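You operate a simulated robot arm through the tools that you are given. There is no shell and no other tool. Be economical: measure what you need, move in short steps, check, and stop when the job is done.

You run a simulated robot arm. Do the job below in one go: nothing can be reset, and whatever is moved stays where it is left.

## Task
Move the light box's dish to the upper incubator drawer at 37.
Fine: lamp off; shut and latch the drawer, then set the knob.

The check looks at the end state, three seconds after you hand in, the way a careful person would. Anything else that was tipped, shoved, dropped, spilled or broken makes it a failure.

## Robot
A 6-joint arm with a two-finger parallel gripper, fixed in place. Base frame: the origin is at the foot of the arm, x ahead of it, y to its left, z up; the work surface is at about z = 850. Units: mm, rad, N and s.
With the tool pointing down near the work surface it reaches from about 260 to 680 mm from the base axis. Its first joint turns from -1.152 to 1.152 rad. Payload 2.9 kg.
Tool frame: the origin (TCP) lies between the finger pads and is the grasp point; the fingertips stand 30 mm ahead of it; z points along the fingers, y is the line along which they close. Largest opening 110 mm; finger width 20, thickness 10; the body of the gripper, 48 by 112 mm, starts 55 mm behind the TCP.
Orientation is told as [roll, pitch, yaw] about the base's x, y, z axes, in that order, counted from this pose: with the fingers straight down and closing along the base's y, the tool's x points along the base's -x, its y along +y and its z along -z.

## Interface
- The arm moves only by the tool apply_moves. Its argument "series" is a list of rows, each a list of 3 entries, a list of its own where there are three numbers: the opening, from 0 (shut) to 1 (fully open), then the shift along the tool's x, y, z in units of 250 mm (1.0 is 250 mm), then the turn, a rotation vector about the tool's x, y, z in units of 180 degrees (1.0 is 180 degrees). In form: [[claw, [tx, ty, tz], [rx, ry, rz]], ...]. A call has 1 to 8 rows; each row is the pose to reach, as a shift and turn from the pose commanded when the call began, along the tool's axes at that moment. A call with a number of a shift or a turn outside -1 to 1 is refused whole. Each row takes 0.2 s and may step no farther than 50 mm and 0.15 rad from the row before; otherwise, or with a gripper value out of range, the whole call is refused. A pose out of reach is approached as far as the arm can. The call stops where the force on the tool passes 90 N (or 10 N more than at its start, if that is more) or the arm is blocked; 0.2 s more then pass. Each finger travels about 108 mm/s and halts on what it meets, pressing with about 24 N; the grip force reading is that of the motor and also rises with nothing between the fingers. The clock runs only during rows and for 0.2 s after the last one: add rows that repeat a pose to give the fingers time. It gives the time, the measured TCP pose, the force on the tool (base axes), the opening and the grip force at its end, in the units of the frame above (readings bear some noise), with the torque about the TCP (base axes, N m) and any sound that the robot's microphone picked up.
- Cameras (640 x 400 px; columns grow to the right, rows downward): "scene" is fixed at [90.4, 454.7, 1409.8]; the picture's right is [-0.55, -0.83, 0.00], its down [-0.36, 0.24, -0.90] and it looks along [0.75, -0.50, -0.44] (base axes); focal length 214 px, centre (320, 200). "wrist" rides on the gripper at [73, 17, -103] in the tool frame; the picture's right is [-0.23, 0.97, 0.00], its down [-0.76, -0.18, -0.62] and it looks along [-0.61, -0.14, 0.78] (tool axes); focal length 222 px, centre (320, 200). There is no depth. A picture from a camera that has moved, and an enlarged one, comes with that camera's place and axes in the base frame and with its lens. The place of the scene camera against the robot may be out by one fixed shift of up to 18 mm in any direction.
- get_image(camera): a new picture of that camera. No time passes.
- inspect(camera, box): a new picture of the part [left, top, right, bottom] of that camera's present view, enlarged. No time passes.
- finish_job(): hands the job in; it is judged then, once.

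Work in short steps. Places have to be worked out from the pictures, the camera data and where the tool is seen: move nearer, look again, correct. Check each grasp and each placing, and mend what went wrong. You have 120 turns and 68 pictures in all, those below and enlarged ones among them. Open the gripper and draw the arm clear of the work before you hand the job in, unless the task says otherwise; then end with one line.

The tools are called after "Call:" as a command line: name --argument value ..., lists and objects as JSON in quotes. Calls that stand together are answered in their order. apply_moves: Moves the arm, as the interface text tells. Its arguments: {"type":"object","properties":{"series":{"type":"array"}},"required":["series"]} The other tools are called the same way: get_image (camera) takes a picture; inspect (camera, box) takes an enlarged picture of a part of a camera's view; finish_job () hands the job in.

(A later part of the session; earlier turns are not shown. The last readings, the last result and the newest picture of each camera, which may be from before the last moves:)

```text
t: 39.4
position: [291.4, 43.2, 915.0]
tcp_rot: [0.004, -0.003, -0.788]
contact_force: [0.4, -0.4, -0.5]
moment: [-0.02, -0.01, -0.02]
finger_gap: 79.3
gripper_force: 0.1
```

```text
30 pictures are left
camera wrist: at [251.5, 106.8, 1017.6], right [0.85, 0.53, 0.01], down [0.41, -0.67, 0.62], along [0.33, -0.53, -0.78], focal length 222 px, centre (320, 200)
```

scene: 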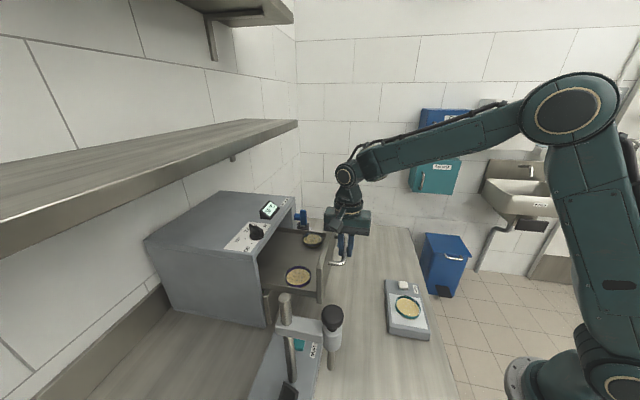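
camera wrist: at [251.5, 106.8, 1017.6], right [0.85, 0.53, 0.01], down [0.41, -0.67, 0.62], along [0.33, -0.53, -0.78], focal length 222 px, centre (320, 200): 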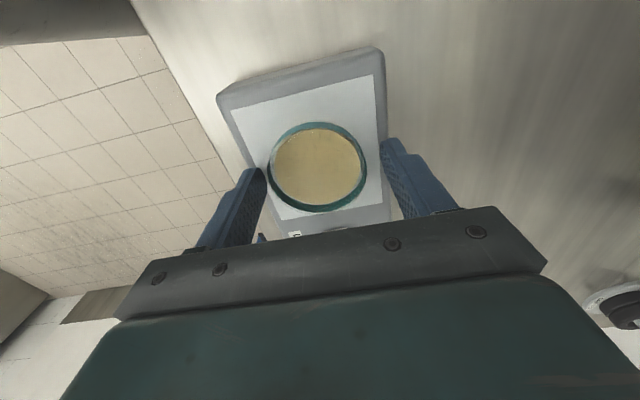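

Nothing moved. Closing on the dish here.

Call:
apply_moves --series '[[0.65, [0, -0.006, 0.004], [0, 0, 0]], [0.6, [0, -0.006, 0.004], [0, 0, 0]], [0.56, [0, -0.006, 0.004], [0, 0, 0]], [0.5, [0, -0.006, 0.004], [0, 0, 0]], [0.5, [0, -0.006, 0.004], [0, 0, 0]]]'

Call:
get_image --camera "wrist"

```text
t: 40.5
position: [289.1, 44.0, 913.5]
tcp_rot: [0.007, -0.002, -0.785]
contact_force: [0.1, 0.0, 0.4]
moment: [-0.02, 0.01, -0.04]
finger_gap: 60.1
gripper_force: 23.9
```

```text
29 pictures are left
camera wrist: at [250.4, 105.7, 1016.6], right [0.85, 0.53, 0.01], down [0.41, -0.67, 0.62], along [0.33, -0.53, -0.78], focal length 222 px, centre (320, 200)
```

wrist: 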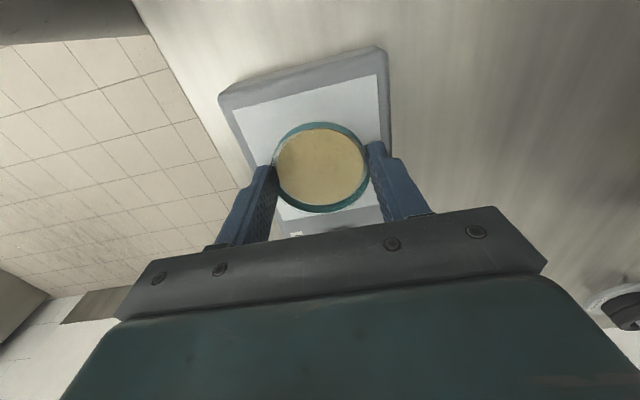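

Gripped at 60 mm. Lifting gently a little and checking.

Call:
apply_moves --series '[[0.45, [0, 0, 0], [0, 0, 0]], [0.45, [0, 0, -0.02], [0, 0, 0]], [0.45, [0, 0, -0.06], [0, 0, 0]], [0.45, [0, 0, -0.12], [0, 0, 0]], [0.45, [0, 0, -0.2], [0, 0, 0]], [0.45, [0, 0, -0.2], [0, 0, 0]]]'

Call:
get_image --camera "wrist"

Call:
inspect --camera "scene" --box '[340, 230, 460, 350]'

```text
t: 42.0
position: [289.6, 41.7, 964.5]
tcp_rot: [0.004, -0.002, -0.784]
contact_force: [0.0, 0.1, -0.3]
moment: [-0.01, 0.03, -0.01]
finger_gap: 60.1
gripper_force: 24.0
```

```text
28 pictures are left
camera wrist: at [250.4, 105.9, 1067.1], right [0.85, 0.53, 0.01], down [0.41, -0.67, 0.62], along [0.33, -0.53, -0.78], focal length 222 px, centre (320, 200)
```

wrist: 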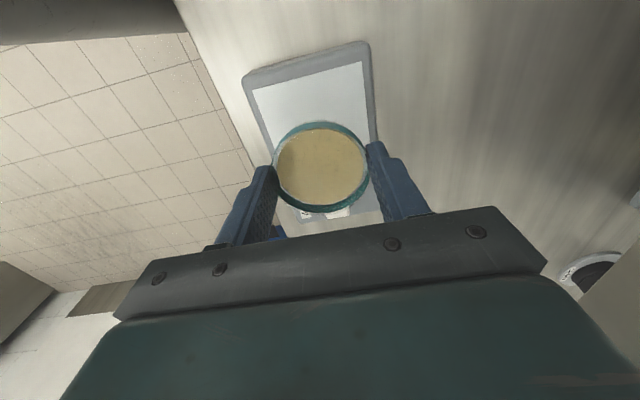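

```text
3.33 times, centred on (400, 290) of scene
camera zoom: at [90.4, 454.7, 1409.8], right [-0.55, -0.83, 0.0], down [-0.36, 0.24, -0.9], along [0.75, -0.5, -0.44], focal length 715 px, centre (53, -100)
```

zoom: 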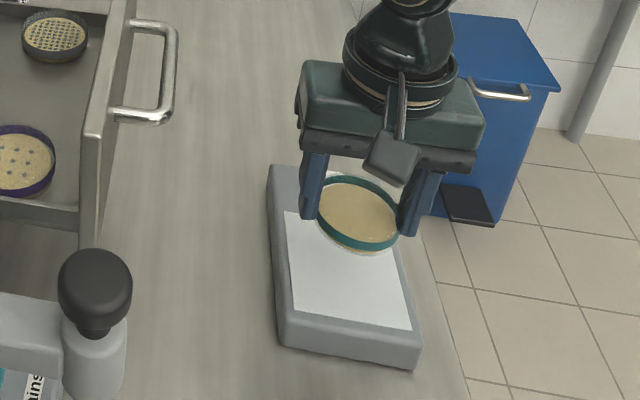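

The dish is held level. Raising it above the drawer front height.

Call:
apply_moves --series '[[0.45, [0, 0, -0.08], [0, 0, 0]], [0.45, [0, 0, -0.18], [0, 0, 0]], [0.45, [0, 0, -0.3], [0, 0, 0]], [0.45, [0, 0, -0.42], [0, 0, 0]], [0.45, [0, 0, -0.54], [0, 0, 0]], [0.45, [0, 0, -0.66], [0, 0, 0]], [0.45, [0, 0, -0.74], [0, 0, 0]], [0.45, [0, 0, -0.76], [0, 0, 0]]]'

Call:
apply_moves --series '[[0.45, [0, 0.06, 0], [0, 0, 0]], [0.45, [-0.02, 0.16, 0], [0, 0, 0]], [0.45, [-0.04, 0.28, 0], [0, 0, 0]], [0.45, [-0.06, 0.4, 0], [0, 0, 0]], [0.45, [-0.08, 0.52, 0], [0, 0, 0]], [0.45, [-0.1, 0.64, 0], [0, 0, 0]], [0.45, [-0.11, 0.74, 0], [0, 0, 0]], [0.45, [-0.11, 0.8, 0], [0, 0, 0]]]'

Call:
get_image --camera "wrist"

```text
t: 43.8
position: [288.7, 42.2, 1154.1]
tcp_rot: [0.005, -0.002, -0.787]
contact_force: [0.6, 0.3, -0.2]
moment: [0.0, -0.01, 0.0]
finger_gap: 60.0
gripper_force: 24.3
```

```text
t: 45.5
position: [450.1, 165.2, 1155.6]
tcp_rot: [0.004, -0.001, -0.786]
contact_force: [0.5, -0.5, -0.7]
moment: [0.0, 0.0, 0.0]
finger_gap: 60.1
gripper_force: 24.1
```

```text
26 pictures are left
camera wrist: at [410.1, 227.7, 1257.5], right [0.85, 0.53, 0.01], down [0.41, -0.67, 0.62], along [0.33, -0.53, -0.78], focal length 222 px, centre (320, 200)
```

wrist: 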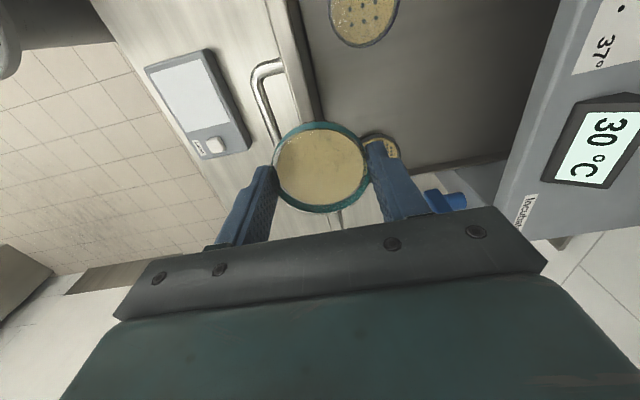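

The purple dish cross-checks at f≈493, g≈-128, with its rim near z≈994, so the floor is about z≈980. Moving over the target spot.

Call:
apply_moves --series '[[0.45, [0, 0.1, 0], [0, 0, 0]], [0.45, [0, 0.22, 0], [0, 0, 0]], [0.45, [0, 0.32, 0], [0, 0, 0]], [0.45, [0, 0.34, 0], [0, 0, 0]], [0.45, [0, 0.34, 0.1], [0, 0, 0]], [0.45, [0, 0.34, 0.2], [0, 0, 0]]]'

Call:
get_image --camera "wrist"

Call:
inspect --camera "scene" --box '[230, 170, 390, 310]'

```text
t: 47.0
position: [511.4, 224.7, 1105.9]
tcp_rot: [0.006, -0.003, -0.785]
contact_force: [-0.4, -0.4, -0.1]
moment: [0.0, 0.02, 0.0]
finger_gap: 59.9
gripper_force: 23.9
```

```text
25 pictures are left
camera wrist: at [470.4, 288.3, 1208.1], right [0.85, 0.53, 0.01], down [0.41, -0.67, 0.62], along [0.33, -0.53, -0.78], focal length 222 px, centre (320, 200)
```

wrist: 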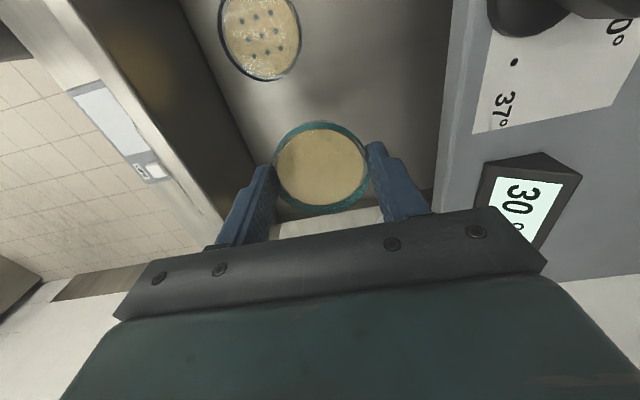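

```text
2.86 times, centred on (310, 240) of scene
camera zoom: at [90.5, 454.7, 1409.8], right [-0.55, -0.83, 0.0], down [-0.36, 0.24, -0.9], along [0.75, -0.5, -0.44], focal length 613 px, centre (349, 86)
```

zoom: 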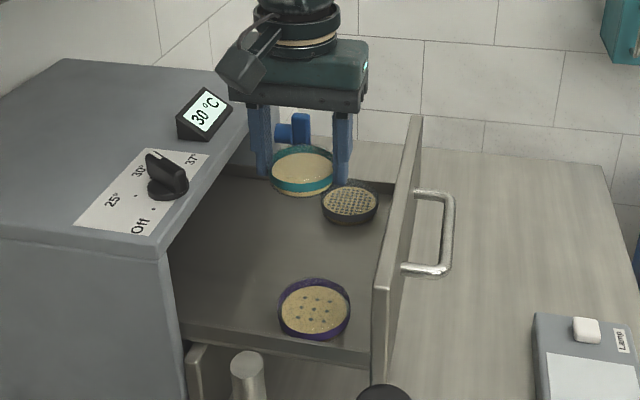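

Position f≈520, g≈-203 sits between the two dishes with clearance. Lowering toward the floor.

Call:
apply_moves --series '[[0.45, [0, 0, 0.1], [0, 0, 0]], [0.45, [0, 0, 0.2], [0, 0, 0]], [0.45, [0, 0, 0.28], [0, 0, 0]], [0.45, [0, 0, 0.33], [0, 0, 0]]]'

Call:
get_image --camera "wrist"

Call:
inspect --camera "scene" --box '[260, 200, 360, 300]'

```text
t: 48.0
position: [510.1, 225.1, 1022.2]
tcp_rot: [0.005, -0.003, -0.783]
contact_force: [0.0, 1.0, -0.9]
moment: [0.01, 0.08, -0.01]
finger_gap: 60.0
gripper_force: 24.1
```

```text
23 pictures are left
camera wrist: at [471.0, 287.9, 1125.2], right [0.85, 0.53, 0.01], down [0.41, -0.67, 0.62], along [0.33, -0.53, -0.78], focal length 222 px, centre (320, 200)
```

wrist: 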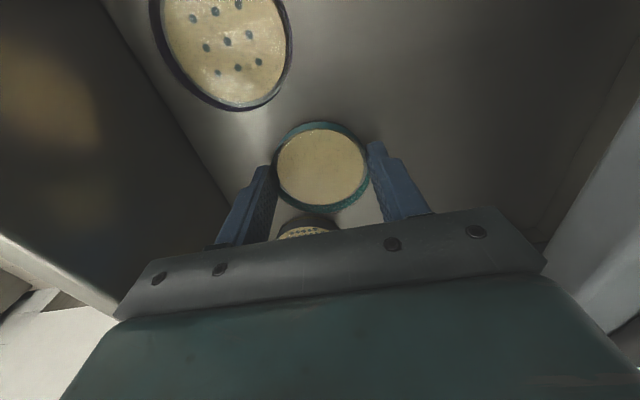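

```text
4.00 times, centred on (310, 250) of scene
camera zoom: at [90.5, 454.7, 1409.8], right [-0.55, -0.83, 0.0], down [-0.36, 0.24, -0.9], along [0.75, -0.5, -0.44], focal length 858 px, centre (360, 0)
```

zoom: 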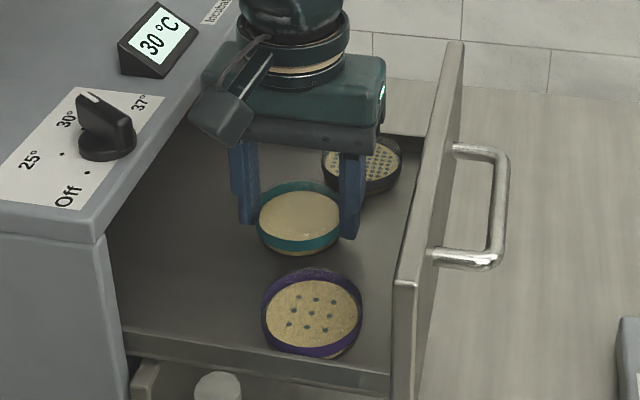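

Good clearance all round. Lowering in small steps until the floor is felt.

Call:
apply_moves --series '[[0.45, [0, 0, 0.008], [0, 0, 0]], [0.45, [0, 0, 0.014], [0, 0, 0]], [0.45, [0, 0, 0.02], [0, 0, 0]]]'

```text
t: 48.8
position: [511.4, 224.9, 1017.5]
tcp_rot: [0.006, -0.003, -0.784]
contact_force: [-0.4, 0.5, -0.3]
moment: [-0.01, -0.01, -0.04]
finger_gap: 60.0
gripper_force: 23.8
```

Call:
apply_moves --series '[[0.45, [0, 0, 0.004], [0, 0, 0]], [0.45, [0, 0, 0.008], [0, 0, 0]], [0.45, [0, 0, 0.012], [0, 0, 0]]]'

```text
t: 49.5
position: [510.0, 224.1, 1015.2]
tcp_rot: [0.005, -0.004, -0.785]
contact_force: [0.0, -0.3, 0.9]
moment: [-0.04, 0.0, -0.03]
finger_gap: 59.9
gripper_force: 23.9
```

Still free. Continuing down at about 1 mm per row.

Call:
apply_moves --series '[[0.45, [0, 0, 0.004], [0, 0, 0]], [0.45, [0, 0, 0.008], [0, 0, 0]], [0.45, [0, 0, 0.012], [0, 0, 0]]]'

```text
t: 50.4
position: [511.9, 224.8, 1012.9]
tcp_rot: [0.011, -0.003, -0.786]
contact_force: [-0.1, 2.0, 17.2]
moment: [-0.18, 0.24, -0.12]
finger_gap: 60.2
gripper_force: 24.1
```

The floor is felt (17 N at z≈1013). I'll ease off slightly and open the fingers, then lift.

Call:
apply_moves --series '[[0.45, [0, 0, -0.003], [0, 0, 0]], [0.58, [0, 0, -0.003], [0, 0, 0]], [0.66, [0, 0, -0.003], [0, 0, 0]], [0.7, [0, 0, -0.003], [0, 0, 0]]]'

Call:
apply_moves --series '[[0.7, [0, 0, -0.04], [0, 0, 0]], [0.7, [0, 0, -0.12], [0, 0, 0]], [0.7, [0, 0, -0.24], [0, 0, 0]], [0.7, [0, 0, -0.4], [0, 0, 0]], [0.7, [0, 0, -0.56], [0, 0, 0]], [0.7, [0, 0, -0.72], [0, 0, 0]]]'

Call:
get_image --camera "wrist"

Call:
inspect --camera "scene" --box '[260, 200, 360, 300]'

```text
t: 51.4
position: [509.6, 225.0, 1013.4]
tcp_rot: [0.005, -0.003, -0.786]
contact_force: [1.9, -1.4, 16.0]
moment: [-0.45, 0.52, 0.16]
finger_gap: 77.0
gripper_force: 0.1
```

```text
t: 52.8
position: [510.5, 224.8, 1192.1]
tcp_rot: [0.003, 0.0, -0.784]
contact_force: [-0.1, 1.0, 0.2]
moment: [0.01, -0.01, 0.01]
finger_gap: 77.1
gripper_force: 0.1
```

```text
21 pictures are left
camera wrist: at [470.4, 287.1, 1295.9], right [0.85, 0.53, 0.0], down [0.41, -0.67, 0.62], along [0.33, -0.53, -0.78], focal length 222 px, centre (320, 200)
```

wrist: 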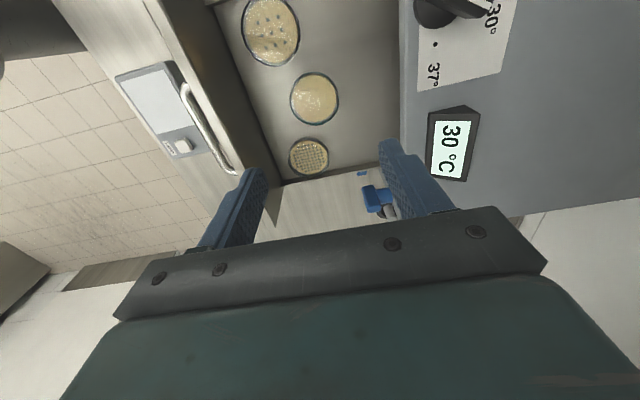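

```text
4.00 times, centred on (310, 250) of scene
camera zoom: at [90.4, 454.7, 1409.8], right [-0.55, -0.83, 0.0], down [-0.36, 0.24, -0.9], along [0.75, -0.5, -0.44], focal length 858 px, centre (360, 0)
```

zoom: 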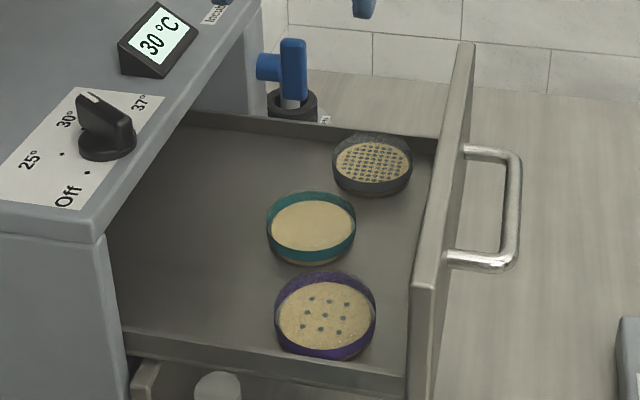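

The dish sits clear of the other two. Next is the drawer: the handle bar is now at f≈381. I'll move above it with the fingers part open and lower astride it.

Call:
apply_moves --series '[[0.5, [0, -0.15, 0], [0, 0, 0]], [0.35, [0, -0.3, 0], [0, 0, 0]], [0.35, [0, -0.45, 0], [0, 0, 0]], [0.35, [0, -0.556, 0.0], [0, 0, 0]], [0.35, [0, -0.556, 0.15], [0, 0, 0]], [0.35, [0, -0.556, 0.3], [0, 0, 0]], [0.35, [0, -0.556, 0.3], [0, 0, 0]]]'

Call:
get_image --camera "wrist"

```text
t: 54.4
position: [412.9, 125.8, 1115.9]
tcp_rot: [0.007, -0.004, -0.784]
contact_force: [0.4, 0.4, -0.9]
moment: [0.0, 0.02, 0.02]
finger_gap: 38.5
gripper_force: 0.1
```

```text
19 pictures are left
camera wrist: at [372.6, 189.1, 1219.2], right [0.85, 0.53, 0.01], down [0.41, -0.67, 0.62], along [0.33, -0.53, -0.78], focal length 222 px, centre (320, 200)
```

wrist: 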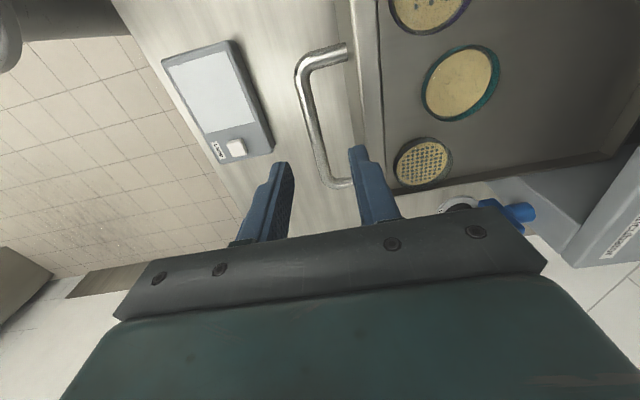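

Bar at f≈378. Small correction, lower, and grip.

Call:
apply_moves --series '[[0.32, [0, -0.012, 0.1], [0, 0, 0]], [0.32, [0, -0.012, 0.2], [0, 0, 0]], [0.32, [0, -0.012, 0.296], [0, 0, 0]], [0.1, [0, -0.012, 0.296], [0, 0, 0]], [0, [0, -0.012, 0.296], [0, 0, 0]]]'

```text
t: 55.5
position: [410.4, 124.1, 1042.6]
tcp_rot: [0.006, -0.004, -0.786]
contact_force: [-0.2, 0.0, -3.3]
moment: [-0.22, -0.27, 0.04]
finger_gap: 11.4
gripper_force: 44.8
```

Gripped. Pushing the drawer in smoothly.

Call:
apply_moves --series '[[0, [0, 0.02, 0], [0, 0, 0]], [0, [0, 0.06, 0], [0, 0, 0]], [0, [0, 0.12, 0], [0, 0, 0]], [0, [0, 0.18, 0], [0, 0, 0]], [0, [0, 0.24, 0], [0, 0, 0]], [0, [0, 0.3, 0], [0, 0, 0]], [0, [0, 0.35, 0], [0, 0, 0]], [0, [0, 0.38, 0], [0, 0, 0]]]'

Call:
apply_moves --series '[[0, [0, 0.03, 0], [0, 0, 0]], [0, [0, 0.08, 0], [0, 0, 0]], [0, [0, 0.13, 0], [0, 0, 0]], [0, [0, 0.18, 0], [0, 0, 0]], [0, [0, 0.22, 0], [0, 0, 0]], [0, [0, 0.25, 0], [0, 0, 0]], [0, [0, 0.265, 0], [0, 0, 0]]]'

Call:
inspect --camera "scene" --box '[230, 190, 390, 310]'

```text
t: 57.4
position: [477.8, 190.3, 1042.9]
tcp_rot: [0.005, -0.002, -0.784]
contact_force: [3.5, -4.0, -18.3]
moment: [-0.07, -0.11, 0.07]
finger_gap: 11.6
gripper_force: 45.8
```

```text
t: 59.0
position: [523.9, 236.5, 1042.7]
tcp_rot: [0.004, -0.002, -0.785]
contact_force: [7.5, -6.5, -25.6]
moment: [0.14, 0.15, 0.05]
finger_gap: 11.6
gripper_force: 45.0
```

```text
3.33 times, centred on (310, 250) of scene
camera zoom: at [91.1, 454.7, 1409.7], right [-0.55, -0.83, 0.0], down [-0.37, 0.24, -0.9], along [0.75, -0.5, -0.44], focal length 715 px, centre (353, 33)
```

zoom: 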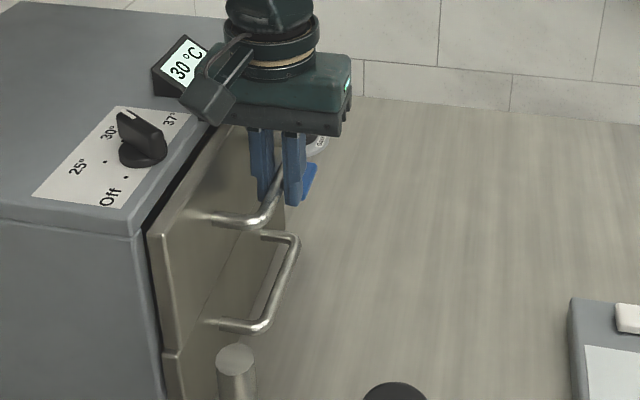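

About 6 mm remains. Pushing home gently until resistance.

Call:
apply_moves --series '[[0, [0, 0.012, 0.002], [0, 0, 0]], [0, [0, 0.024, 0.004], [0, 0, 0]], [0, [0, 0.032, 0.004], [0, 0, 0]]]'

```text
t: 59.8
position: [527.5, 241.4, 1043.3]
tcp_rot: [-0.003, -0.001, -0.788]
contact_force: [-17.8, -27.9, -10.3]
moment: [-0.38, 0.25, 0.18]
finger_gap: 11.6
gripper_force: 45.3
```

Resistance of about 32 N at f≈543.7 means the drawer is fully in. Releasing, lifting, then moving back and across toward the latch.

Call:
apply_moves --series '[[0.3, [0, -0.006, 0], [0, 0, 0]], [0.3, [0, -0.006, 0], [0, 0, 0]], [0.3, [0, -0.006, -0.15], [0, 0, 0]], [0.3, [0, -0.006, -0.3], [0, 0, 0]], [0.4, [0, -0.15, -0.38], [0, 0, 0]], [0.4, [-0.1, -0.3, -0.38], [0, 0, 0]], [0.4, [-0.25, -0.4, -0.38], [0, 0, 0]], [0.4, [-0.42, -0.4, -0.38], [0, 0, 0]]]'

Call:
get_image --camera "wrist"

```text
t: 61.5
position: [533.1, 99.2, 1138.4]
tcp_rot: [0.006, -0.002, -0.783]
contact_force: [0.4, 0.3, -0.5]
moment: [0.03, 0.01, 0.03]
finger_gap: 44.0
gripper_force: 0.1
```

```text
17 pictures are left
camera wrist: at [493.2, 161.4, 1241.2], right [0.85, 0.53, 0.01], down [0.41, -0.67, 0.62], along [0.33, -0.53, -0.78], focal length 222 px, centre (320, 200)
```

wrist: 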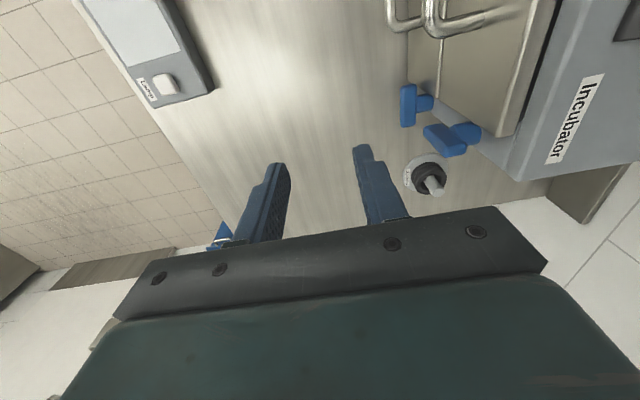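

Drawer looks flush. Pitching to horizontal while moving to the latch's front position.

Call:
apply_moves --series '[[0.4, [-0.03, 0, 0.05], [-0.045, 0, 0]], [0.4, [-0.06, 0, 0.1], [-0.09, 0, 0]], [0.4, [-0.09, 0, 0.16], [-0.135, 0, 0]], [0.4, [-0.12, 0, 0.22], [-0.18, 0, 0]], [0.4, [-0.15, 0, 0.28], [-0.225, 0, 0]], [0.4, [-0.18, 0, 0.34], [-0.27, 0, 0]], [0.4, [-0.185, 0, 0.4], [-0.315, 0, 0]], [0.4, [-0.185, 0, 0.45], [-0.36, 0, 0]]]'

Call:
apply_moves --series '[[0.4, [0, 0, 0], [-0.047, 0, 0]], [0.4, [0, 0, 0], [-0.094, 0, 0]], [0.4, [0, 0, 0], [-0.14, 0, 0]], [0.4, [0, 0, 0], [-0.14, 0, 0]]]'

Call:
apply_moves --series '[[0.4, [0, 0, 0], [0, 0, 0.045]], [0.4, [0, 0, 0], [0, 0, 0.09]], [0.4, [0, 0, 0], [0, 0, 0.135]], [0.4, [0, 0, 0], [0, 0, 0.18]], [0.4, [0, 0, 0], [0, 0, 0.225]], [0.4, [0, 0, 0], [0, 0, 0.27]], [0.4, [0, 0, 0], [0, 0, 0.315]], [0.4, [0, 0, 0], [0, 0, 0.36]]]'

Call:
apply_moves --series '[[0.4, [0, 0, 0], [0, 0, 0.047]], [0.4, [0, 0, 0], [0, 0, 0.094]], [0.4, [0, 0, 0], [0, 0, 0.14]], [0.4, [0, 0, 0], [0, 0, 0.14]]]'

Call:
get_image --camera "wrist"

```text
t: 63.4
position: [566.3, 64.8, 1025.7]
tcp_rot: [1.139, -0.003, -0.785]
contact_force: [1.7, -0.2, -0.1]
moment: [-0.01, 0.0, 0.02]
finger_gap: 44.0
gripper_force: 0.1
```

```text
t: 64.3
position: [565.7, 66.0, 1025.4]
tcp_rot: [1.577, -0.002, -0.788]
contact_force: [0.6, 0.1, -0.4]
moment: [-0.01, 0.0, -0.03]
finger_gap: 44.3
gripper_force: 0.2
```

```text
t: 66.2
position: [565.3, 66.1, 1025.2]
tcp_rot: [1.585, 1.13, -0.772]
contact_force: [-0.1, -0.5, 0.1]
moment: [0.0, 0.01, -0.03]
finger_gap: 44.1
gripper_force: 0.0
```

```text
t: 67.2
position: [565.7, 66.2, 1025.3]
tcp_rot: [3.059, 1.567, 0.701]
contact_force: [-0.3, -0.7, -0.4]
moment: [-0.02, -0.04, 0.01]
finger_gap: 43.8
gripper_force: 0.1
```

```text
16 pictures are left
camera wrist: at [504.5, -19.2, 1096.7], right [0.69, -0.69, -0.23], down [-0.56, -0.31, -0.77], along [0.46, 0.66, -0.6], focal length 222 px, centre (320, 200)
```

wrist: 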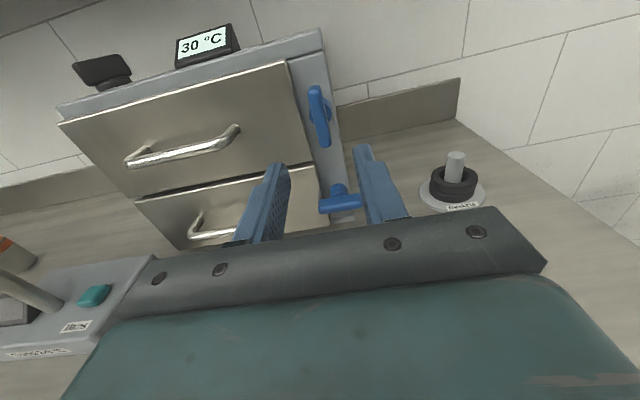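

The view matches the earlier one with the drawer shut. I'll advance 97 mm and grip the vertical bar.

Call:
apply_moves --series '[[0.4, [0.004, 0, 0.15], [0, 0, 0]], [0.4, [0.004, 0, 0.29], [0, 0, 0]], [0.4, [0.004, 0, 0.36], [0, 0, 0]], [0.4, [0.004, 0, 0.388], [0, 0, 0]], [0.2, [0.004, 0, 0.388], [0, 0, 0]], [0, [0.004, 0, 0.388], [0, 0, 0]], [0, [0.004, 0, 0.388], [0, 0, 0]]]'

```text
t: 68.8
position: [635.3, 134.6, 1026.6]
tcp_rot: [2.664, 1.565, 0.307]
contact_force: [5.2, 1.6, -1.3]
moment: [0.15, -0.15, 0.0]
finger_gap: 13.1
gripper_force: 45.0
```

Gripped at a 13.1 mm gap. Turning back 90° toward latched.

Call:
apply_moves --series '[[0, [0, 0, 0], [0, 0, -0.045]], [0, [0, 0, 0], [0, 0, -0.09]], [0, [0, 0, 0], [0, 0, -0.135]], [0, [0, 0, 0], [0, 0, -0.18]], [0, [0, 0, 0], [0, 0, -0.225]], [0, [0, 0, 0], [0, 0, -0.27]], [0, [0, 0, 0], [0, 0, -0.315]], [0, [0, 0, 0], [0, 0, -0.36]]]'

Call:
apply_moves --series '[[0, [0, 0, 0], [0, 0, -0.045]], [0, [0, 0, 0], [0, 0, -0.09]], [0, [0, 0, 0], [0, 0, -0.135]], [0, [0, 0, 0], [0, 0, -0.145]]]'

Call:
get_image --camera "wrist"

```text
t: 70.5
position: [634.8, 134.2, 1026.1]
tcp_rot: [1.576, 0.434, -0.783]
contact_force: [20.2, -4.0, -4.4]
moment: [-0.11, 0.2, 0.75]
finger_gap: 12.8
gripper_force: 45.0
```

```text
t: 71.5
position: [634.6, 133.0, 1027.4]
tcp_rot: [1.577, -0.018, -0.787]
contact_force: [21.3, -5.3, 1.0]
moment: [0.27, 1.13, -0.09]
finger_gap: 12.6
gripper_force: 44.8
```

```text
15 pictures are left
camera wrist: at [511.0, 112.5, 1041.2], right [0.14, -0.15, 0.98], down [0.1, -0.98, -0.17], along [0.98, 0.12, -0.13], focal length 222 px, centre (320, 200)
```

wrist: 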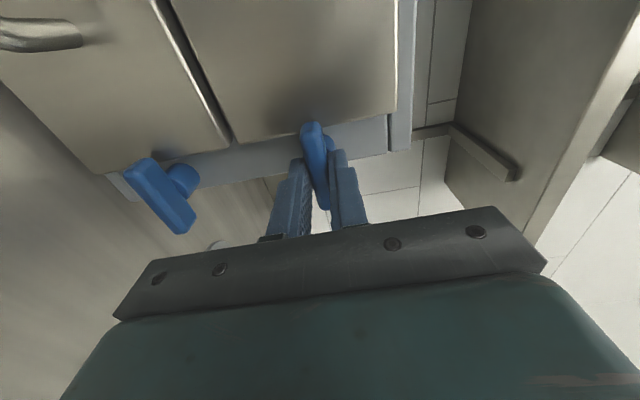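

The bar is horizontal again, as at the start, with torque showing it at the stop. Releasing, backing off and pitching to vertical.

Call:
apply_moves --series '[[0.2, [0, 0, 0], [0, 0, 0]], [0.5, [0, 0, 0], [0, 0, 0]], [0.5, [0, 0, -0.1], [0, 0, 0]], [0.5, [0, 0, -0.25], [0, 0, 0]], [0.5, [0, 0, -0.4], [0, 0, 0]]]'

Call:
get_image --camera "wrist"

Call:
apply_moves --series '[[0.5, [0.02, 0.06, 0], [0.045, 0, 0]], [0.5, [0.04, 0.12, 0], [0.09, 0, 0]], [0.5, [0.06, 0.2, 0], [0.135, 0, 0]], [0.5, [0.1, 0.28, 0], [0.18, 0, 0]], [0.5, [0.14, 0.36, 0], [0.225, 0, 0]], [0.5, [0.18, 0.44, 0], [0.27, 0, 0]], [0.5, [0.24, 0.5, 0], [0.315, 0, 0]], [0.5, [0.3, 0.56, 0], [0.36, 0, 0]]]'

Call:
apply_moves --series '[[0.5, [0, 0, 0], [0.047, 0, 0]], [0.5, [0, 0, 0], [0.094, 0, 0]], [0.5, [0, 0, 0], [0.14, 0, 0]], [0.5, [0, 0, 0], [0.14, 0, 0]]]'

```text
t: 72.8
position: [564.8, 63.9, 1026.1]
tcp_rot: [1.577, -0.02, -0.785]
contact_force: [0.3, -0.6, -0.1]
moment: [0.0, 0.0, 0.02]
finger_gap: 54.9
gripper_force: 0.2
```

```text
14 pictures are left
camera wrist: at [439.5, 42.3, 1039.7], right [0.14, -0.15, 0.98], down [0.1, -0.98, -0.17], along [0.98, 0.12, -0.13], focal length 222 px, centre (320, 200)
```

wrist: 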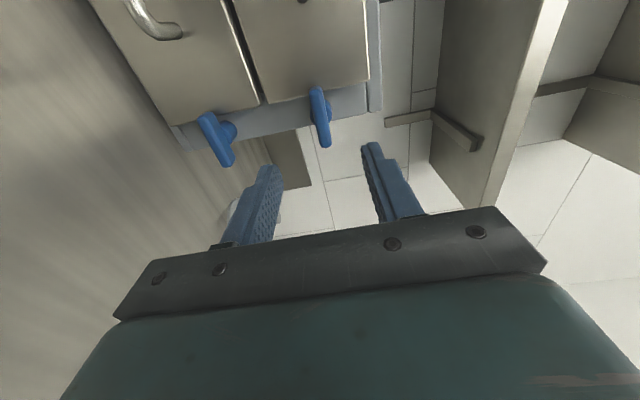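

```text
t: 74.5
position: [508.1, 118.5, 1165.7]
tcp_rot: [0.446, -0.019, -0.788]
contact_force: [-0.1, 0.0, 0.8]
moment: [-0.04, 0.05, 0.02]
finger_gap: 55.1
gripper_force: 0.0
```

```text
t: 75.5
position: [508.5, 116.4, 1163.9]
tcp_rot: [0.005, -0.016, -0.785]
contact_force: [-0.9, -0.3, -0.7]
moment: [0.0, -0.02, 0.04]
finger_gap: 55.3
gripper_force: 0.1
```

The latch is back across the drawer. Next the knob: moving so the camera looks down on it.

Call:
apply_moves --series '[[0.5, [0.08, 0.0, -0.06], [0, 0, 0]], [0.5, [0.16, 0.12, -0.06], [0, 0, 0]], [0.5, [0.24, 0.24, -0.06], [0, 0, 0]], [0.5, [0.32, 0.38, -0.06], [0, 0, 0]], [0.5, [0.4, 0.52, -0.06], [0, 0, 0]], [0.5, [0.416, 0.652, -0.06], [0, 0, 0]], [0.5, [0.416, 0.652, -0.06], [0, 0, 0]]]'

Call:
get_image --camera "wrist"

```text
t: 77.2
position: [533.7, 288.5, 1174.2]
tcp_rot: [0.006, -0.019, -0.785]
contact_force: [-0.5, -0.3, 0.0]
moment: [-0.01, 0.01, 0.0]
finger_gap: 54.9
gripper_force: 0.0
out of reach, approached as far as the arm can: row 3, 6, 7
```

```text
13 pictures are left
camera wrist: at [492.8, 353.4, 1276.4], right [0.85, 0.53, 0.01], down [0.4, -0.66, 0.64], along [0.34, -0.54, -0.77], focal length 222 px, centre (320, 200)
```

wrist: 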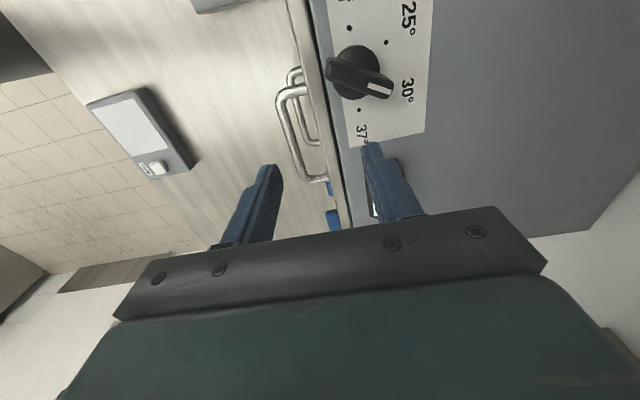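

Call:
inspect --camera "wrist" --box '[310, 0, 450, 150]'

```text
2.67 times, centred on (380, 75) of wrist
camera zoom: at [492.8, 353.4, 1276.4], right [0.85, 0.53, 0.01], down [0.4, -0.66, 0.64], along [0.34, -0.54, -0.77], focal length 592 px, centre (160, 533)
```

zoom: 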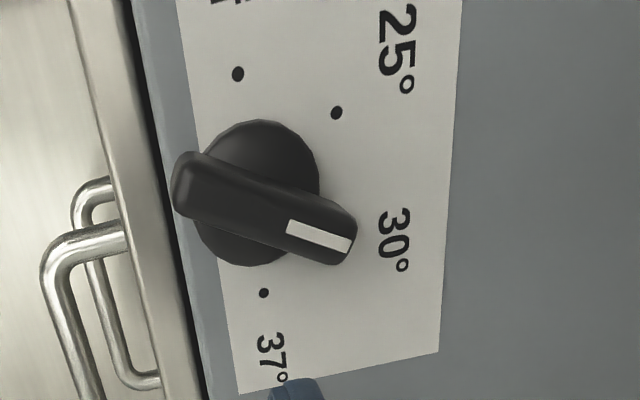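

Working out the dial, the knob center is near f≈619, g≈-138. The four positions are 60° apart, so 30→37 is 60° clockwise from above (positive about the tool axis). I'll pre-rotate the tool by -60° so the fingers straddle the pointer bar, and move over the knob.

Call:
apply_moves --series '[[0.5, [0.02, 0.0, 0.02], [0, 0, -0.0417]], [0.5, [0.04, 0.0, 0.04], [0, 0, -0.0833]], [0.5, [0.06, 0.0, 0.06], [0, 0, -0.125]], [0.5, [0.08, 0.01, 0.08], [0, 0, -0.1667]], [0.5, [0.1, 0.02, 0.1], [0, 0, -0.208]], [0.5, [0.12, 0.03, 0.12], [0, 0, -0.25]], [0.5, [0.14, 0.045, 0.136], [0, 0, -0.292]], [0.5, [0.14, 0.055, 0.136], [0, 0, -0.333]]]'

Call:
get_image --camera "wrist"

```text
t: 79.0
position: [517.7, 322.8, 1140.4]
tcp_rot: [-0.013, -0.007, 0.268]
contact_force: [0.1, 0.3, -0.5]
moment: [-0.01, 0.01, -0.01]
finger_gap: 54.9
gripper_force: 0.0
```

```text
11 pictures are left
camera wrist: at [442.5, 321.7, 1241.3], right [-0.04, 1.0, -0.01], down [0.77, 0.04, 0.63], along [0.63, 0.01, -0.77], focal length 222 px, centre (320, 200)
```

wrist: 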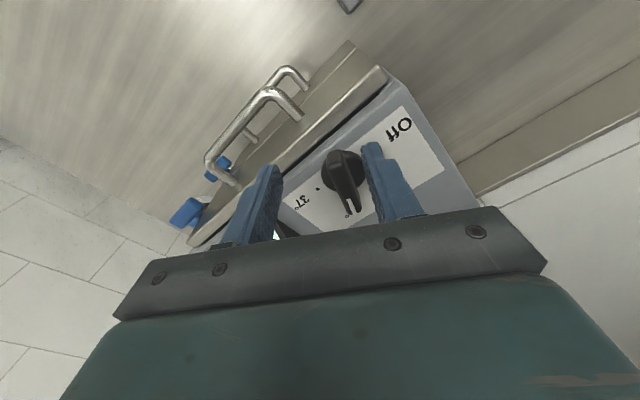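

The TCP is still about 24 mm short of the knob center along the depth direction. Moving there at this height and checking reach.

Call:
apply_moves --series '[[0.45, [-0.04, 0.024, 0], [0, 0, 0]], [0.45, [-0.085, 0.048, 0], [0, 0, 0]], [0.45, [-0.085, 0.048, 0], [0, 0, 0]]]'

Call:
inspect --camera "wrist" --box '[220, 60, 480, 240]'

Call:
inspect --camera "scene" --box '[200, 160, 340, 270]'

```text
t: 79.8
position: [527.2, 334.7, 1137.4]
tcp_rot: [-0.013, -0.014, 0.263]
contact_force: [-0.7, -0.4, 0.6]
moment: [-0.01, 0.02, 0.0]
finger_gap: 49.4
gripper_force: 0.0
out of reach, approached as far as the arm can: row 2, 3
```

```text
2.22 times, centred on (350, 150) of wrist
camera zoom: at [451.4, 334.0, 1238.6], right [-0.03, 1.0, -0.01], down [0.77, 0.03, 0.64], along [0.64, 0.01, -0.77], focal length 494 px, centre (253, 311)
```

zoom: 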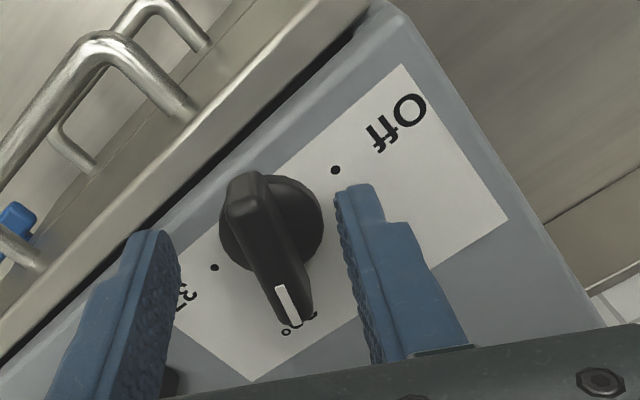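

```text
3.64 times, centred on (270, 215) of scene
camera zoom: at [90.4, 454.7, 1409.8], right [-0.55, -0.83, 0.0], down [-0.36, 0.24, -0.9], along [0.75, -0.5, -0.44], focal length 780 px, centre (502, 146)
```

zoom: 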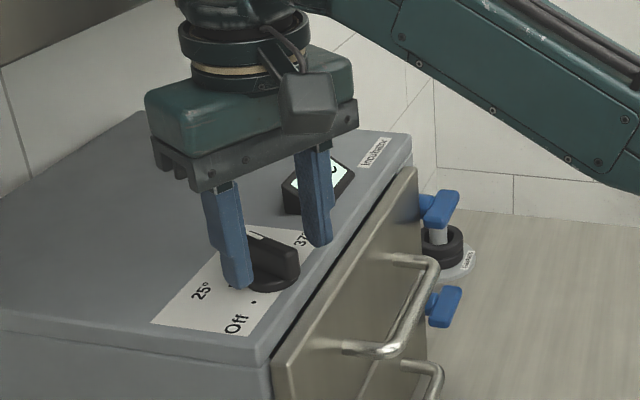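

The fingers straddle the knob, about 9 mm short of center at the reach limit. Lower down the arm reaches further, so I'll open a little, descend to tips near z≈1090 and edge outward.

Call:
apply_moves --series '[[0.55, [0, 0.008, 0], [0, 0, 0]], [0.55, [0, 0.011, 0.04], [0, 0, 0]], [0.55, [-0.012, 0.011, 0.065], [0, 0, 0]], [0.55, [-0.037, 0.011, 0.08], [0, 0, 0]], [0.55, [-0.037, 0.011, 0.08], [0, 0, 0]]]'

Call:
inspect --camera "wrist" --box '[220, 60, 480, 240]'

```text
t: 81.0
position: [530.2, 339.2, 1126.1]
tcp_rot: [-0.013, -0.021, 0.267]
contact_force: [-34.6, -6.3, 48.0]
moment: [1.3, 1.9, 1.39]
finger_gap: 61.4
gripper_force: 1.0
```

```text
2.22 times, centred on (350, 150) of wrist
camera zoom: at [453.9, 336.3, 1226.5], right [-0.04, 1.0, -0.01], down [0.77, 0.03, 0.64], along [0.64, 0.02, -0.77], focal length 494 px, centre (253, 311)
```

zoom: 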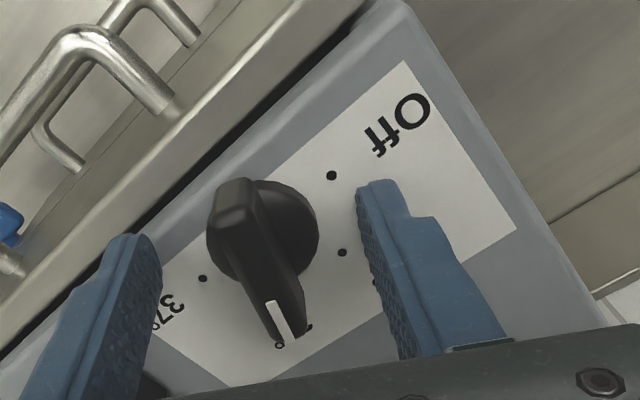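

The force pattern shows a fingertip resting on the panel at z≈1096, so the top is higher than I assumed. Recomputing with that, the knob center is at about (531, 341), right under the TCP. I'll raise to tips near z≈1103, above the base disc, then close on the pointer bar.

Call:
apply_moves --series '[[0.55, [0, 0, -0.03], [0, 0, 0]], [0.55, [0.01, 0, -0.064], [0, 0, 0]], [0.55, [0.01, 0, -0.064], [0, 0, 0]]]'

```text
t: 81.8
position: [528.7, 335.5, 1129.0]
tcp_rot: [-0.015, -0.014, 0.259]
contact_force: [0.2, 0.7, -0.2]
moment: [0.01, 0.02, -0.02]
finger_gap: 60.5
gripper_force: 0.0
out of reach, approached as far as the arm can: row 1, 2, 3
```

Free of contact. A 5 mm sideways correction and 4 mm up, then close gently.

Call:
apply_moves --series '[[0.55, [0.012, 0.018, -0.016], [0, 0, 0]], [0.55, [0.012, 0.018, -0.016], [0, 0, 0]], [0.3, [0.012, 0.018, -0.016], [0, 0, 0]], [0.1, [0.012, 0.018, -0.016], [0, 0, 0]], [0, [0.012, 0.018, -0.016], [0, 0, 0]], [0, [0.012, 0.018, -0.016], [0, 0, 0]]]'

Call:
inspect --camera "wrist" --box '[220, 60, 480, 240]'

```text
t: 83.2
position: [524.2, 338.2, 1134.0]
tcp_rot: [-0.013, -0.015, 0.26]
contact_force: [0.2, -9.4, -0.8]
moment: [0.62, 0.28, -0.04]
finger_gap: 12.0
gripper_force: 45.4
```

```text
2.22 times, centred on (350, 150) of wrist
camera zoom: at [448.3, 337.9, 1236.0], right [-0.03, 1.0, -0.01], down [0.77, 0.03, 0.64], along [0.64, 0.01, -0.77], focal length 494 px, centre (253, 311)
```

zoom: 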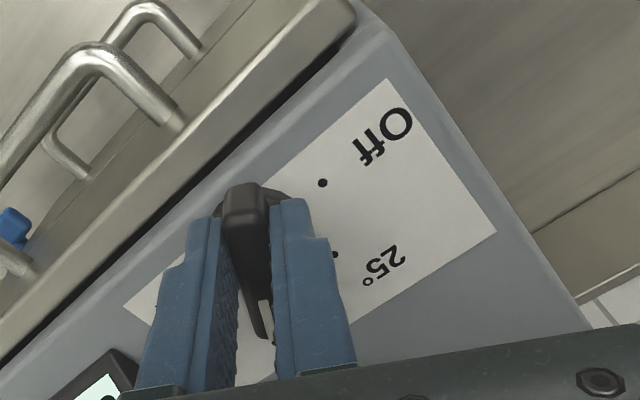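

The bar is firmly gripped (12 mm gap). I'll lean the tool out slightly to gain reach, then turn 60° clockwise about the vertical.

Call:
apply_moves --series '[[0, [0, 0, 0], [0, -0.01, 0]], [0, [0, 0, 0], [0, -0.019, 0]]]'

Call:
apply_moves --series '[[0, [-0.0015, 0.0034, 0], [0.0025, 0, 0.0416]], [0, [-0.003, 0.0068, 0], [0.005, 0, 0.0832]], [0, [-0.004, 0.01, 0], [0.0075, 0, 0.125]], [0, [-0.0055, 0.0135, 0], [0.01, 0, 0.1664]]]'

```text
t: 83.8
position: [523.7, 339.2, 1134.9]
tcp_rot: [-0.016, -0.072, 0.258]
contact_force: [-5.6, -12.2, -1.1]
moment: [0.27, 1.56, -0.08]
finger_gap: 12.3
gripper_force: 45.6
```

```text
t: 84.8
position: [523.0, 343.8, 1136.5]
tcp_rot: [-0.007, -0.075, -0.266]
contact_force: [-12.3, -12.3, -4.6]
moment: [0.4, 0.62, -0.1]
finger_gap: 11.6
gripper_force: 44.2
```

Half turned, low forces and the bar following. Completing the other 30°.

Call:
apply_moves --series '[[0, [-0.0015, 0.002, 0], [0.003, -0.001, 0.0416]], [0, [-0.003, 0.004, 0], [0.006, -0.0015, 0.0833]], [0, [-0.0045, 0.006, 0], [0.009, -0.002, 0.125]], [0, [-0.006, 0.009, 0], [0.012, -0.003, 0.1666]], [0, [-0.006, 0.009, 0], [0.012, -0.003, 0.1666]]]'

Call:
inspect --camera "scene" --box '[200, 160, 340, 270]'

```text
t: 86.0
position: [525.4, 346.0, 1133.6]
tcp_rot: [0.014, -0.089, -0.791]
contact_force: [38.7, 16.1, 8.2]
moment: [-0.62, -0.46, 0.64]
finger_gap: 12.0
gripper_force: 45.0
out of reach, approached as far as the arm can: row 4, 5
```

```text
3.64 times, centred on (270, 215) of scene
camera zoom: at [91.6, 455.2, 1409.5], right [-0.55, -0.83, 0.0], down [-0.37, 0.24, -0.9], along [0.75, -0.5, -0.44], focal length 780 px, centre (502, 146)
```

zoom: 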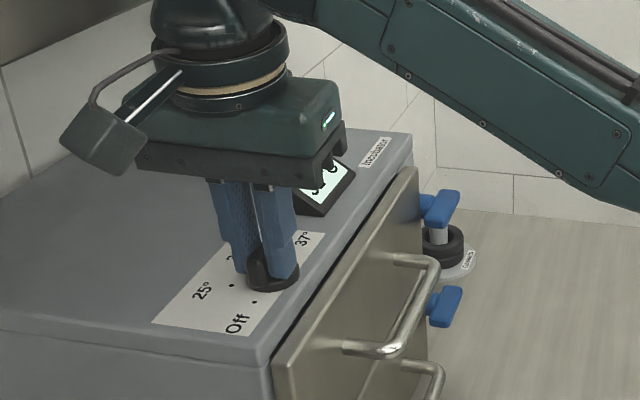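

Turned about 60°. I'll open wide, rise clear of the knob, and retreat, then read the display.

Call:
apply_moves --series '[[0.3, [0, 0, 0], [0, 0, 0]], [0.6, [0, 0, 0], [0, 0, 0]], [0.6, [0, 0, -0.04], [0, 0, 0]], [0.6, [0, 0, -0.1], [0, 0, 0]], [0.6, [0, -0.02, -0.16], [0, 0, 0]], [0.6, [0, -0.1, -0.22], [0, 0, 0]], [0.6, [0, -0.28, -0.26], [0, 0, 0]], [0.6, [0, -0.46, -0.28], [0, 0, 0]]]'

Call:
inspect --camera "scene" --box '[200, 160, 340, 270]'

```text
t: 87.8
position: [437.1, 269.3, 1201.7]
tcp_rot: [0.005, -0.088, -0.788]
contact_force: [-0.6, 0.1, 1.0]
moment: [0.0, -0.06, 0.0]
finger_gap: 66.0
gripper_force: 0.2
out of reach, approached as far as the arm can: row 3, 4, 5
```

```text
3.64 times, centred on (270, 215) of scene
camera zoom: at [90.4, 454.7, 1409.8], right [-0.55, -0.83, 0.0], down [-0.36, 0.24, -0.9], along [0.75, -0.5, -0.44], focal length 780 px, centre (502, 146)
```

zoom: 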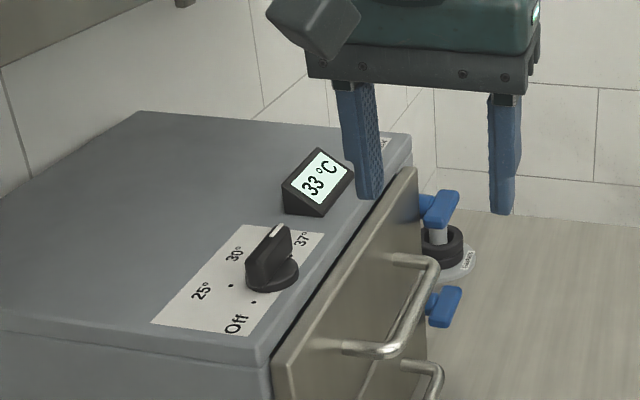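

The display reads 33 °C: either it is ramping or the knob is short of 37. A tighter look at the knob.

Call:
inspect --camera "scene" --box '[236, 198, 300, 240]'

```text
9.52 times, centred on (268, 219) of scene
camera zoom: at [90.4, 454.7, 1409.8], right [-0.55, -0.83, 0.0], down [-0.36, 0.24, -0.9], along [0.75, -0.5, -0.44], focal length 2043 px, centre (815, 19)
```

zoom: 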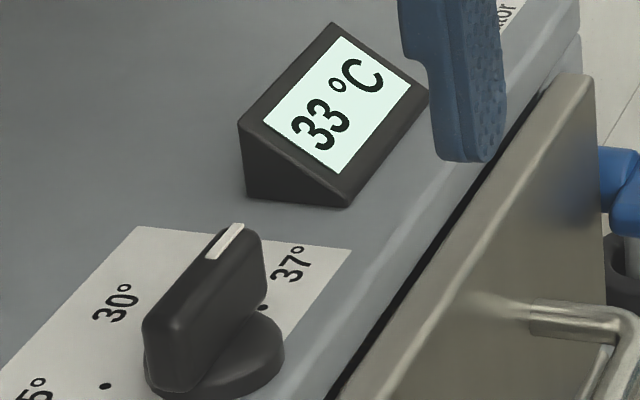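

The pointer bar is parallel to the panel edge and aimed at the 37 side, so the display is probably warming up. I'll retreat, let some seconds pass, and re-read it.

Call:
apply_moves --series '[[0.6, [0, -0.1, -0.05], [0, 0, 0]], [0.6, [0, -0.2, -0.1], [0, 0, 0]], [0.6, [0, -0.34, -0.16], [0, 0, 0]], [0.6, [0, -0.48, -0.2], [0, 0, 0]], [0.6, [0, -0.6, -0.2], [0, 0, 0]], [0.6, [0, -0.6, -0.2], [0, 0, 0]], [0.6, [0, -0.6, -0.2], [0, 0, 0]], [0.6, [0, -0.6, -0.2], [0, 0, 0]]]'

Call:
apply_moves --series '[[0.6, [0, 0, 0], [0, 0, 0]], [0.6, [0, 0, 0], [0, 0, 0]], [0.6, [0, 0, 0], [0, 0, 0]], [0.6, [0, 0, 0], [0, 0, 0]], [0.6, [0, 0, 0], [0, 0, 0]], [0.6, [0, 0, 0], [0, 0, 0]], [0.6, [0, 0, 0], [0, 0, 0]], [0.6, [0, 0, 0], [0, 0, 0]]]'

Call:
inspect --camera "scene" --box '[230, 190, 330, 252]'

```text
t: 89.5
position: [328.3, 166.3, 1255.6]
tcp_rot: [-0.002, -0.088, -0.787]
contact_force: [0.3, -0.1, -0.7]
moment: [0.02, 0.0, -0.02]
finger_gap: 66.1
gripper_force: 0.0
```

```text
t: 91.3
position: [327.7, 165.8, 1253.9]
tcp_rot: [-0.002, -0.088, -0.789]
contact_force: [-0.1, 0.3, 0.3]
moment: [0.01, -0.01, 0.0]
finger_gap: 66.1
gripper_force: 0.1
```

```text
6.40 times, centred on (280, 221) of scene
camera zoom: at [90.4, 454.7, 1409.8], right [-0.55, -0.83, 0.0], down [-0.36, 0.24, -0.9], along [0.75, -0.5, -0.44], focal length 1373 px, centre (576, 66)
```

zoom: 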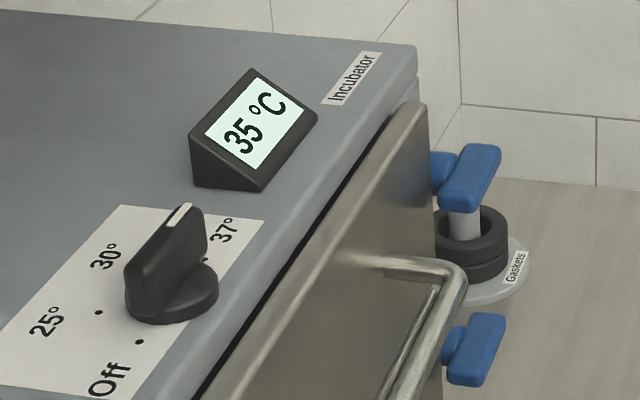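

It reads 35 °C now, so it is warming toward the set point. The latch is across the drawer and the drawer is flush. I'll wait a few more seconds to confirm it settles at 37.

Call:
apply_moves --series '[[1, [0, 0, 0], [0, 0, 0]], [1, [0, 0, 0], [0, 0, 0]], [1, [0, 0, 0], [0, 0, 0]], [1, [0, 0, 0], [0, 0, 0]], [1, [0, 0, 0], [0, 0, 0]], [1, [0, 0, 0], [0, 0, 0]], [1, [0, 0, 0], [0, 0, 0]], [1, [0, 0, 0], [0, 0, 0]]]'

Call:
apply_moves --series '[[1, [0, 0, 0], [0, 0, 0]], [1, [0, 0, 0], [0, 0, 0]], [1, [0, 0, 0], [0, 0, 0]], [1, [0, 0, 0], [0, 0, 0]], [1, [0, 0, 0], [0, 0, 0]], [1, [0, 0, 0], [0, 0, 0]], [1, [0, 0, 0], [0, 0, 0]], [1, [0, 0, 0], [0, 0, 0]]]'

Call:
get_image --camera "scene"

Call:
inspect --camera "scene" --box '[230, 190, 330, 252]'

```text
t: 93.2
position: [327.4, 166.1, 1255.6]
tcp_rot: [-0.003, -0.087, -0.787]
contact_force: [0.5, -0.6, 0.5]
moment: [0.0, 0.03, 0.02]
finger_gap: 109.7
gripper_force: 0.0
```

```text
t: 95.0
position: [328.2, 166.1, 1254.3]
tcp_rot: [-0.002, -0.087, -0.787]
contact_force: [-1.0, -0.7, -0.2]
moment: [-0.01, -0.01, 0.02]
finger_gap: 109.8
gripper_force: 0.1
```

```text
2 pictures are left
```

scene: 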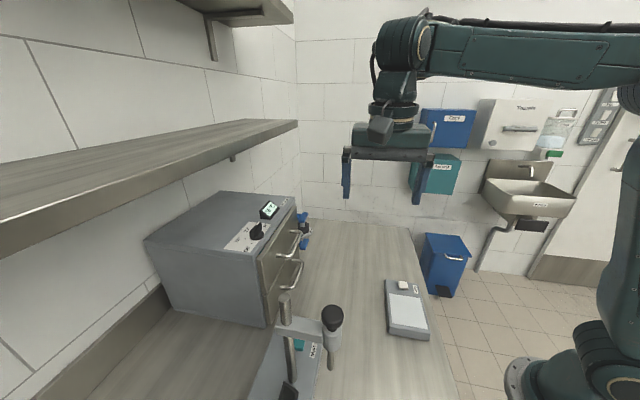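

```text
6.40 times, centred on (280, 221) of scene
camera zoom: at [90.4, 454.7, 1409.8], right [-0.55, -0.83, 0.0], down [-0.36, 0.24, -0.9], along [0.75, -0.5, -0.44], focal length 1373 px, centre (576, 66)
```

zoom: 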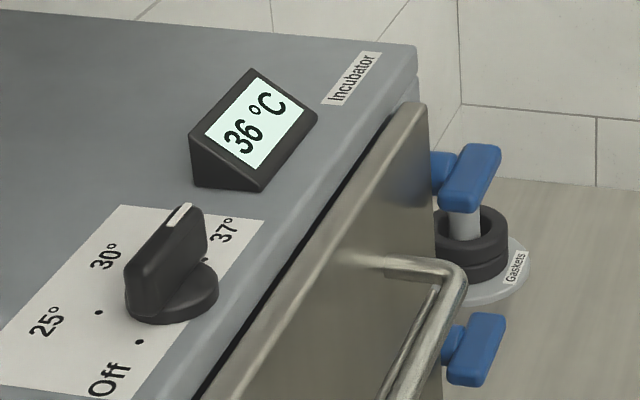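

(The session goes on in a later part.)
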